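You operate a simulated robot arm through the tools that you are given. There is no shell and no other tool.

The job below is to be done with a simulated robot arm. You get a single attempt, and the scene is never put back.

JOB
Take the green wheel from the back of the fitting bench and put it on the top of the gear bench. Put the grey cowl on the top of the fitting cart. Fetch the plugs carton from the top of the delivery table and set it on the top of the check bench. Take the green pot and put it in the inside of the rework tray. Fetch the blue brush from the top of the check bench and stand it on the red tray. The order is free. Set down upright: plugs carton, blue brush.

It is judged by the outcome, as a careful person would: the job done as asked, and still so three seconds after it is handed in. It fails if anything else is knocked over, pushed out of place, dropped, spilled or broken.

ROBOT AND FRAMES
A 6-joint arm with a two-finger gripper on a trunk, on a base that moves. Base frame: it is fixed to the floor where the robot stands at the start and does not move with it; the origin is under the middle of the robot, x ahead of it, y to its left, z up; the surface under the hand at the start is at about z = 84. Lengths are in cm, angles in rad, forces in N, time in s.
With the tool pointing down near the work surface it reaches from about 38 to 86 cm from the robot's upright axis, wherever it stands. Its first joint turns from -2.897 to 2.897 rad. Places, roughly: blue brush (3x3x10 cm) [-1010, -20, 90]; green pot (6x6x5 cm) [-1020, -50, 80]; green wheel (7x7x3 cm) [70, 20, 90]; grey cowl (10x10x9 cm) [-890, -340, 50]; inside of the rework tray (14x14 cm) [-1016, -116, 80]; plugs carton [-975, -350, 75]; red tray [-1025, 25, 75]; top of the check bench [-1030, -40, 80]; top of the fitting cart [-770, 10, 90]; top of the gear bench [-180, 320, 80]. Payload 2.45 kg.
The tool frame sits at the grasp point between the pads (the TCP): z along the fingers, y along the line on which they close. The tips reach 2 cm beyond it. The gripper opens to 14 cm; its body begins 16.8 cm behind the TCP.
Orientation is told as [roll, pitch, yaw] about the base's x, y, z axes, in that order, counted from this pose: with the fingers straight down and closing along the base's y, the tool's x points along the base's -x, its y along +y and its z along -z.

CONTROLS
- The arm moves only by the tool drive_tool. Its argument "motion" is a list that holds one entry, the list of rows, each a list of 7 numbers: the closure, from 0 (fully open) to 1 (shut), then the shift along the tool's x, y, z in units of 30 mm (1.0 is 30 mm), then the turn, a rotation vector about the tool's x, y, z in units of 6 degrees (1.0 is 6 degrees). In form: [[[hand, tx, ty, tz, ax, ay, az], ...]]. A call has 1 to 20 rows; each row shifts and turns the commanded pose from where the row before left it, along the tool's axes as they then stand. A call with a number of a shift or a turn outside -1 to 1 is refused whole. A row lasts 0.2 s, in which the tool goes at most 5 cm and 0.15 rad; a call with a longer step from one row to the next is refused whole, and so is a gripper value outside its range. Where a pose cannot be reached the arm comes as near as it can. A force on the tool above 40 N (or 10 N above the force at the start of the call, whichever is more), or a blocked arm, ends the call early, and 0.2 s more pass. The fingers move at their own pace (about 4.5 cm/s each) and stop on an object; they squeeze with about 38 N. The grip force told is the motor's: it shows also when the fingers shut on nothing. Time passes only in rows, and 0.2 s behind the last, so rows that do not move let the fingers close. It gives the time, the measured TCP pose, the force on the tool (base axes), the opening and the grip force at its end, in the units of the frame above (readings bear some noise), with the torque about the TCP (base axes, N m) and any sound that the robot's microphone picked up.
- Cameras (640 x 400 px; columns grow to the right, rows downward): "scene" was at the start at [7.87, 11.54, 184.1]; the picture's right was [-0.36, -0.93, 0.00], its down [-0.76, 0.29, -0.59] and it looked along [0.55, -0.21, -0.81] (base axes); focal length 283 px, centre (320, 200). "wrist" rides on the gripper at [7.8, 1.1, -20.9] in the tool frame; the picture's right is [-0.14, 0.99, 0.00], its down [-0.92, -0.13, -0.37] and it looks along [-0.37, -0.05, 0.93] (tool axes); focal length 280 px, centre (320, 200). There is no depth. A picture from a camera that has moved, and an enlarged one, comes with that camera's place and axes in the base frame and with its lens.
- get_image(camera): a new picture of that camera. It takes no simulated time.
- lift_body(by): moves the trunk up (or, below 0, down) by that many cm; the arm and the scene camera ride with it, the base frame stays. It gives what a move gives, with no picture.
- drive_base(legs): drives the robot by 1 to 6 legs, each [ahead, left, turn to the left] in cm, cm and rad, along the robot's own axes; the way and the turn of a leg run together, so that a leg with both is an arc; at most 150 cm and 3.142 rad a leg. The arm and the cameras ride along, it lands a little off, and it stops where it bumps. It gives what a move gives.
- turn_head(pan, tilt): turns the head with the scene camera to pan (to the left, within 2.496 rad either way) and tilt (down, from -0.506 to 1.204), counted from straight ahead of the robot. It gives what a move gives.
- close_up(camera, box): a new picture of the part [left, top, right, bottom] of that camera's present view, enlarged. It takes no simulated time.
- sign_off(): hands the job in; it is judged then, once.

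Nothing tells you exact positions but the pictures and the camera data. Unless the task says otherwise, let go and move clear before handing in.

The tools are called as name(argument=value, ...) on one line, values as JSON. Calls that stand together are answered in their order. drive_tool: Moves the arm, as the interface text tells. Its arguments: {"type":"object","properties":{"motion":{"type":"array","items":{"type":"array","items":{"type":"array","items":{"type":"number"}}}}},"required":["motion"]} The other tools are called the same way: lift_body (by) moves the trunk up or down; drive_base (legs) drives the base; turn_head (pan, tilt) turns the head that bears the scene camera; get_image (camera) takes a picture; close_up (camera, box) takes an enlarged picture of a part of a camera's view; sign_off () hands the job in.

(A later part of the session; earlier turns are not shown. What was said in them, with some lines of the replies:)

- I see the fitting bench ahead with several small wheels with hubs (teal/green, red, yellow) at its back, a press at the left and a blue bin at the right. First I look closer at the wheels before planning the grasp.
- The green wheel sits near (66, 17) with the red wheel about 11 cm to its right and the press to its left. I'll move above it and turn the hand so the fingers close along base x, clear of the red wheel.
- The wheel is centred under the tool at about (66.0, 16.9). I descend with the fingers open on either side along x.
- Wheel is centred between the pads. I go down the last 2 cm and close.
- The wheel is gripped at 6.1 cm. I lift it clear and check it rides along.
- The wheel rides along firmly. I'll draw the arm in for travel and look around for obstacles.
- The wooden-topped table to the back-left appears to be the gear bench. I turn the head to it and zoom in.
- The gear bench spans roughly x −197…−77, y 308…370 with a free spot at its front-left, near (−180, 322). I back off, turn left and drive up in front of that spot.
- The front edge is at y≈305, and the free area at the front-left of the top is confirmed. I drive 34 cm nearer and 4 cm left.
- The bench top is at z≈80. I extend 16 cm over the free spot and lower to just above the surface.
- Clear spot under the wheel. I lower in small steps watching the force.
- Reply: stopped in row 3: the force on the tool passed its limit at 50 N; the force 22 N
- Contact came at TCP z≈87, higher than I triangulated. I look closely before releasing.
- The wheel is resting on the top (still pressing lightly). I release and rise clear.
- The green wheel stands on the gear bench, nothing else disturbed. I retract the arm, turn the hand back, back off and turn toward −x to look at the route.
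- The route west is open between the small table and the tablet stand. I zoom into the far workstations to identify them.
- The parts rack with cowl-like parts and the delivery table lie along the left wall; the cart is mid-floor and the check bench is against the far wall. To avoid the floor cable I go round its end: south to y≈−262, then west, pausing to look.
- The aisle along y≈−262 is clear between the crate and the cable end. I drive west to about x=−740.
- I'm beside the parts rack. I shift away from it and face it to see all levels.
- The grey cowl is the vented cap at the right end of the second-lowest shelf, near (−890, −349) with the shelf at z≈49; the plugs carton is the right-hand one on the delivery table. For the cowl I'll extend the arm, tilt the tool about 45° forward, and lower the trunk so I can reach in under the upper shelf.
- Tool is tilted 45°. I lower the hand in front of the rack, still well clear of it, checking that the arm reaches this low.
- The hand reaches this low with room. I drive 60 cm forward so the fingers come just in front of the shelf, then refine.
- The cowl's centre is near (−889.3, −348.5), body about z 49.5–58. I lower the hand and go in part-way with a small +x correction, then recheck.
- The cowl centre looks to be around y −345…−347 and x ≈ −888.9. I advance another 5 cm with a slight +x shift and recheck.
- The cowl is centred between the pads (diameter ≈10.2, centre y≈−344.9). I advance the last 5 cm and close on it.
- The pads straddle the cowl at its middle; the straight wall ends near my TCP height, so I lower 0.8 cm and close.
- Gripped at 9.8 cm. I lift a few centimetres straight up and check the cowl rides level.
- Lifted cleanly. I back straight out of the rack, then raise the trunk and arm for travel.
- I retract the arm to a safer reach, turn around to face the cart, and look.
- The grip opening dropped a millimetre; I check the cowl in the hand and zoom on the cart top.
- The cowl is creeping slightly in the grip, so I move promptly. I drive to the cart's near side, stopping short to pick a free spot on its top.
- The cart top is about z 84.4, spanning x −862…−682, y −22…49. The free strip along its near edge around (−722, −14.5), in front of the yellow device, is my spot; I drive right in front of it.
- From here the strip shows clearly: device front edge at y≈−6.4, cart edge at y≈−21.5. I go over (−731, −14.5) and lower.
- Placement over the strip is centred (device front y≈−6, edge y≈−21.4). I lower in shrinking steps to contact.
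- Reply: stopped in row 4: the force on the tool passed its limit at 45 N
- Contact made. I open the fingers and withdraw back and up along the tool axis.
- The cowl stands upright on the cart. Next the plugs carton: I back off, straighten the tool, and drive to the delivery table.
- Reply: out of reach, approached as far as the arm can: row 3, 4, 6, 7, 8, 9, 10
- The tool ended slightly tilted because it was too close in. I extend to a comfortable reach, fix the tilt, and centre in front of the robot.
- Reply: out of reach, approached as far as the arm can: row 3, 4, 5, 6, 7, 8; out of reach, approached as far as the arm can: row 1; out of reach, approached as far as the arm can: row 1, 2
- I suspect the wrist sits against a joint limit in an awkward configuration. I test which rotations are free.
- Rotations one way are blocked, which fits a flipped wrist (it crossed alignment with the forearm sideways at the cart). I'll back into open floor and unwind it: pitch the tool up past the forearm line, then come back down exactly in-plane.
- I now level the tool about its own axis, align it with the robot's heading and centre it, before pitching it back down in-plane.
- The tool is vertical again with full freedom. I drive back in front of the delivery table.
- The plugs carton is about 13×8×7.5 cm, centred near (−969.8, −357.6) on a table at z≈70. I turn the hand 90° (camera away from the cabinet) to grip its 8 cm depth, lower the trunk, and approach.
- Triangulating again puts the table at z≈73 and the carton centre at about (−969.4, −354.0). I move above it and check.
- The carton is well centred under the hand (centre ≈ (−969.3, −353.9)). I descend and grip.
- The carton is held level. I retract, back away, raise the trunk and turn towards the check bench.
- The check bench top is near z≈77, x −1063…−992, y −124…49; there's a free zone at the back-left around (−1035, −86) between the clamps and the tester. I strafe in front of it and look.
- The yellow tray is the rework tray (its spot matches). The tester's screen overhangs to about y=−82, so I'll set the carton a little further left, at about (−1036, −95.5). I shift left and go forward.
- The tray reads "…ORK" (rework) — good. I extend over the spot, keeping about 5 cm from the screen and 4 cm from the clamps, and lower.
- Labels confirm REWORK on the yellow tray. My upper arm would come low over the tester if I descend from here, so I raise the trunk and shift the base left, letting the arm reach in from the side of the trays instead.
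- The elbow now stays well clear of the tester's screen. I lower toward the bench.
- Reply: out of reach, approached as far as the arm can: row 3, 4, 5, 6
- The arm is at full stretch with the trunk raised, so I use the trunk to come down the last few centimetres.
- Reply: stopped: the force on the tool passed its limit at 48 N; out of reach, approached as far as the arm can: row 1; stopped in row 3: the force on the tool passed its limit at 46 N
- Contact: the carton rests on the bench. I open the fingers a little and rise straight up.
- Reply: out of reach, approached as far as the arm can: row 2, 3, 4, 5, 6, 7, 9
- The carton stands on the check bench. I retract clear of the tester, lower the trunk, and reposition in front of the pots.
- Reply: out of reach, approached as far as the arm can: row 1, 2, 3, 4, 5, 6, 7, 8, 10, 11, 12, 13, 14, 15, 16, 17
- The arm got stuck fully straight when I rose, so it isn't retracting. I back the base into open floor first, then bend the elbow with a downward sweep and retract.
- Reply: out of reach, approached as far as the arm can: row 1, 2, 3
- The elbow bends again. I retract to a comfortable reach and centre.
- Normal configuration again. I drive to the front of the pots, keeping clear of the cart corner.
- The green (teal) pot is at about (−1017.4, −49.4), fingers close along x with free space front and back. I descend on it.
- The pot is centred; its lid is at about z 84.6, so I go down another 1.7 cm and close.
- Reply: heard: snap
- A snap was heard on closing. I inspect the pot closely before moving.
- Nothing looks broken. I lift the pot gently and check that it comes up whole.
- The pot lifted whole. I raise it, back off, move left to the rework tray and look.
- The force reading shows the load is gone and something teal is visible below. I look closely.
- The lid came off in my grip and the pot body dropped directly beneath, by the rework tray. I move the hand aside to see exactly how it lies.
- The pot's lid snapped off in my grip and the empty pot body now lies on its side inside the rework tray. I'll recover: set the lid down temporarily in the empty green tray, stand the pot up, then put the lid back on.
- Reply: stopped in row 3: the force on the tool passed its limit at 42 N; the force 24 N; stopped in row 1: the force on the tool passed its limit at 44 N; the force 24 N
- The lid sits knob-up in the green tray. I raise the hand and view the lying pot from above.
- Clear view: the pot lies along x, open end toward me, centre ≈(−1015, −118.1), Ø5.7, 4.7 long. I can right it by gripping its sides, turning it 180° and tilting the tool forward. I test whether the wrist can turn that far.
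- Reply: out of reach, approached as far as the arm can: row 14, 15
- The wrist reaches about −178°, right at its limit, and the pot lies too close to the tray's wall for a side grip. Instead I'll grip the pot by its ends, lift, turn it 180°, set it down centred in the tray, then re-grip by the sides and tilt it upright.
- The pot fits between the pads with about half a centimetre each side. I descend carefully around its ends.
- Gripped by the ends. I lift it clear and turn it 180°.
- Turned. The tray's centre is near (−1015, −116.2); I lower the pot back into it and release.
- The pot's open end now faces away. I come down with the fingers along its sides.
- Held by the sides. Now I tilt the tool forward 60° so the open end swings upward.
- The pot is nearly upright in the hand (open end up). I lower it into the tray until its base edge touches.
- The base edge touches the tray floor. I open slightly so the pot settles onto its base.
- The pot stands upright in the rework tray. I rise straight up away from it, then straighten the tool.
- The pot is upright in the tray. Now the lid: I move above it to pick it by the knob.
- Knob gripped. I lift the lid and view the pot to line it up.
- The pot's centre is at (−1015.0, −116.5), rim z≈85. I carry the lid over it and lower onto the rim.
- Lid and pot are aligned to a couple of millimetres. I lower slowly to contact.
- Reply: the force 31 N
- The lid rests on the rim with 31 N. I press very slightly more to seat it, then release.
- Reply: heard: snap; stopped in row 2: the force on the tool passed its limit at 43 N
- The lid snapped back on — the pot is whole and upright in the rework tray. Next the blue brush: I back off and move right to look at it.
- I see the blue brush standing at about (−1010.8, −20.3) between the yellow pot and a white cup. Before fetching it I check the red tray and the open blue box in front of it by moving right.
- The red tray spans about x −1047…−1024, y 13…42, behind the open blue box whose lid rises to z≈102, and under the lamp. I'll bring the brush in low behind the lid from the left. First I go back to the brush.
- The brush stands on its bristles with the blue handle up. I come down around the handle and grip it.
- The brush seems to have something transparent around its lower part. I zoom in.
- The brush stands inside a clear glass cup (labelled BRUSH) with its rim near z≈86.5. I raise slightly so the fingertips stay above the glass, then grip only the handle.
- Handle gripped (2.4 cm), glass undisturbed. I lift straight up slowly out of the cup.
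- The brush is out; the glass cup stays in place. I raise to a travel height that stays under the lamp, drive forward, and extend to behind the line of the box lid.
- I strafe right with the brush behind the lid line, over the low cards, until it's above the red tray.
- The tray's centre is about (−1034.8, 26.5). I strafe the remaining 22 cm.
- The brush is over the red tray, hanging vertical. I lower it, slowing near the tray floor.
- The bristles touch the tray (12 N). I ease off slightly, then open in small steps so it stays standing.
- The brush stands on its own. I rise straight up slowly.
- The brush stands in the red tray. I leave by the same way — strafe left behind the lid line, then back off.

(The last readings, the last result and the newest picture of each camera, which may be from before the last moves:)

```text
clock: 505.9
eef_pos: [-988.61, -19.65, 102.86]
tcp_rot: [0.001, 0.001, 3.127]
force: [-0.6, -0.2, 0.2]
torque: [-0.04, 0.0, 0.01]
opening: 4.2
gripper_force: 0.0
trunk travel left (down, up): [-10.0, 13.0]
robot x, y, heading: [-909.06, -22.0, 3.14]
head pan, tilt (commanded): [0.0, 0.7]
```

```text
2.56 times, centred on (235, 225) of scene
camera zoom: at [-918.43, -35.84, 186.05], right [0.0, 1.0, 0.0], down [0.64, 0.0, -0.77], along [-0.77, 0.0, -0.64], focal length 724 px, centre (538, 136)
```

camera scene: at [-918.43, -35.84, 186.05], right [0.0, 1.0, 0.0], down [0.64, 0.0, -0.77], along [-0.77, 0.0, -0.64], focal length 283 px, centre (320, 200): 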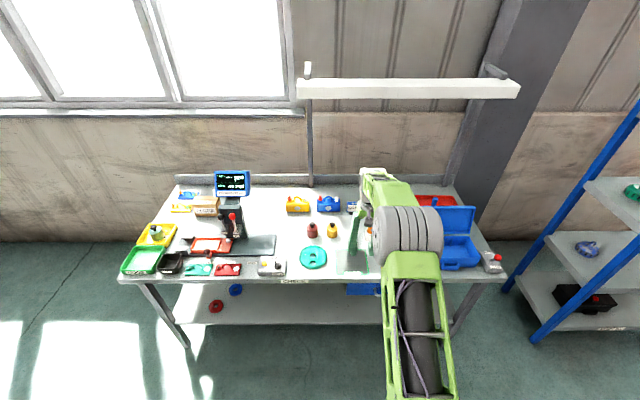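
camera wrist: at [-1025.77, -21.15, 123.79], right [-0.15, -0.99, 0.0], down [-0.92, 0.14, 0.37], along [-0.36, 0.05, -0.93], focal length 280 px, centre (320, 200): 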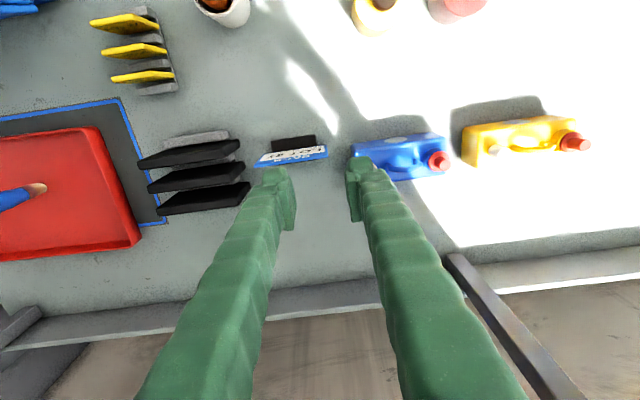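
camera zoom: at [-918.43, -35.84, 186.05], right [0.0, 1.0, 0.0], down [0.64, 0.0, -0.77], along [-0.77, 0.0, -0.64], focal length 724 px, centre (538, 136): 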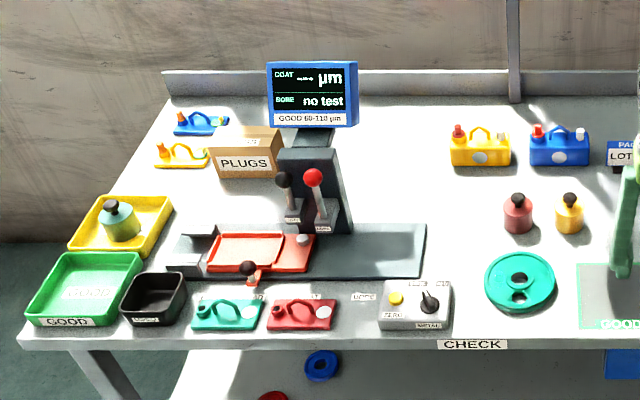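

All five items are placed. I move the robot well clear of the bench and take a last look at the cart and the bench.

drive_base(legs=[[0, 70, 0], [-40, 0, 0]])

turn_head(pan=-0.6, tilt=0.55)

get_image(camera="scene")

turn_head(pan=-2.3, tilt=0.55)

get_image(camera="scene")

```text
clock: 514.5
eef_pos: [-948.87, -90.01, 102.93]
tcp_rot: [0.0, -0.002, 3.13]
force: [0.8, -0.2, -0.3]
torque: [0.02, 0.06, -0.02]
opening: 4.2
gripper_force: 0.0
trunk travel left (down, up): [-10.0, 13.0]
robot x, y, heading: [-869.34, -92.11, -3.137]
head pan, tilt (commanded): [0.0, 0.7]
```

```text
clock: 515.5
eef_pos: [-948.75, -89.98, 102.98]
tcp_rot: [-0.001, 0.0, 3.131]
force: [0.9, -0.1, -0.6]
torque: [0.0, -0.03, -0.01]
opening: 4.21
gripper_force: 0.0
trunk travel left (down, up): [-10.0, 13.0]
robot x, y, heading: [-869.19, -92.17, -3.142]
head pan, tilt (commanded): [-0.6, 0.55]
```

```text
taken
camera scene: at [-877.53, -100.87, 187.36], right [0.56, 0.83, 0.0], down [0.43, -0.29, -0.85], along [-0.7, 0.48, -0.52], focal length 283 px, centre (320, 200)
```

scene: 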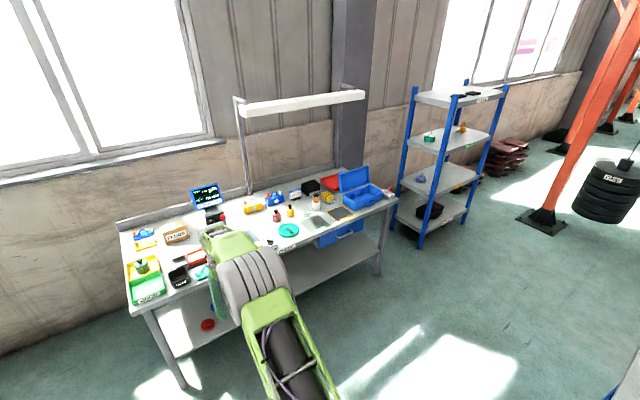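

```text
clock: 517.3
eef_pos: [-948.78, -90.05, 102.96]
tcp_rot: [0.0, 0.001, 3.131]
force: [1.0, -0.2, -0.4]
torque: [-0.02, -0.03, 0.01]
opening: 4.2
gripper_force: 0.1
trunk travel left (down, up): [-10.0, 13.0]
robot x, y, heading: [-869.05, -92.11, -3.145]
head pan, tilt (commanded): [-2.3, 0.55]
```

```text
taken
camera scene: at [-864.13, -99.24, 187.36], right [0.75, -0.67, 0.0], down [-0.35, -0.39, -0.85], along [0.57, 0.64, -0.52], focal length 283 px, centre (320, 200)
```

scene: 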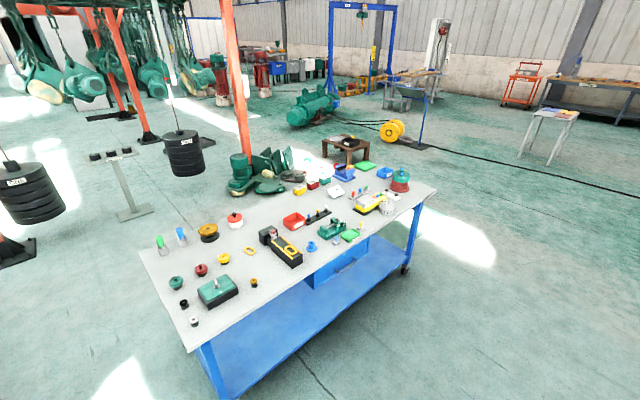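

close_up(camera="scene", box=[330, 150, 450, 250])

turn_head(pan=-0.7, tilt=0.55)

close_up(camera="scene", box=[220, 150, 380, 270])

close_up(camera="scene", box=[90, 180, 250, 310])

```text
4.00 times, centred on (390, 200) of scene
camera zoom: at [-864.13, -99.24, 187.36], right [0.75, -0.67, 0.0], down [-0.35, -0.39, -0.85], along [0.57, 0.64, -0.52], focal length 1132 px, centre (40, 200)
```

zoom: 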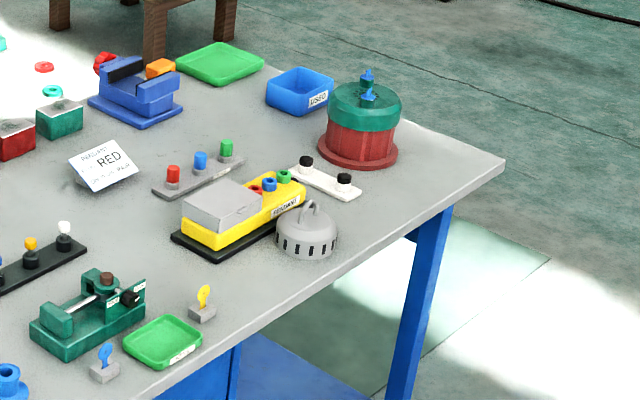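

```text
clock: 519.0
eef_pos: [-948.92, -90.07, 102.85]
tcp_rot: [0.0, -0.001, 3.13]
force: [-0.3, 0.7, 0.6]
torque: [-0.01, 0.0, 0.01]
opening: 4.19
gripper_force: 0.1
trunk travel left (down, up): [-10.0, 13.0]
robot x, y, heading: [-869.04, -91.96, -3.138]
head pan, tilt (commanded): [-0.7, 0.55]
```

```text
3.33 times, centred on (300, 210) of scene
camera zoom: at [-876.98, -100.15, 187.36], right [0.64, 0.76, 0.0], down [0.4, -0.34, -0.85], along [-0.65, 0.55, -0.52], focal length 943 px, centre (387, 167)
```

zoom: 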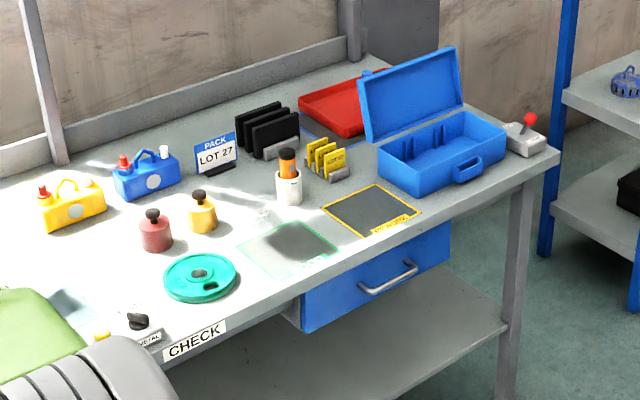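

```text
3.08 times, centred on (170, 245) of scene
camera zoom: at [-876.98, -100.15, 187.36], right [0.64, 0.76, 0.0], down [0.4, -0.34, -0.85], along [-0.65, 0.55, -0.52], focal length 871 px, centre (782, 62)
```

zoom: 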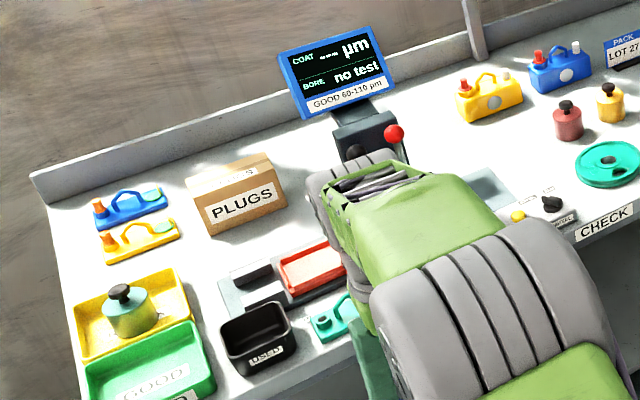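

Everything checks out: the cowl is upright on the cart, the plugs carton and the lidded pot are in place on the check bench, and the brush stands in the red tray. Nothing else looks disturbed and the hand is empty and clear, so I hand the job in.

sign_off()

```text
The job is handed in.
```

The job is handed in, with all five items in place. One thing went wrong on the way: the green pot's lid came off in my grip.

| Item | Where it is now |
|---|---|
| Green wheel | Top of the gear bench, front-left |
| Grey cowl | Top of the fitting cart, on the near edge in front of the yellow pendant |
| Plugs carton | Top of the check bench, upright, between the clamps and the tester |
| Green pot | Inside the yellow rework tray, upright with its lid on |
| Blue brush | Standing upright on the red tray |

**Green pot:** I gripped it too high and the lid snapped loose. On the way over, the pot dropped into the rework tray and landed on its side. I stood it up and pressed the lid back on until it snapped. It looked empty, and I saw no damage or spill.

While I did that, the lid sat briefly in the green GOOD tray. I removed it, and that tray is empty again.

**Blue brush:** it was standing in a clear glass labelled BRUSH. I lifted it straight out and left the glass where it was.

My last look covered the cart and the check bench, and nothing else there looked moved. I last saw the wheel on the gear bench right after setting it down, and didn't go back to check it. The brush was mostly hidden behind the open box lid in that look, with just its blue top showing; it was standing when I last saw it clearly.
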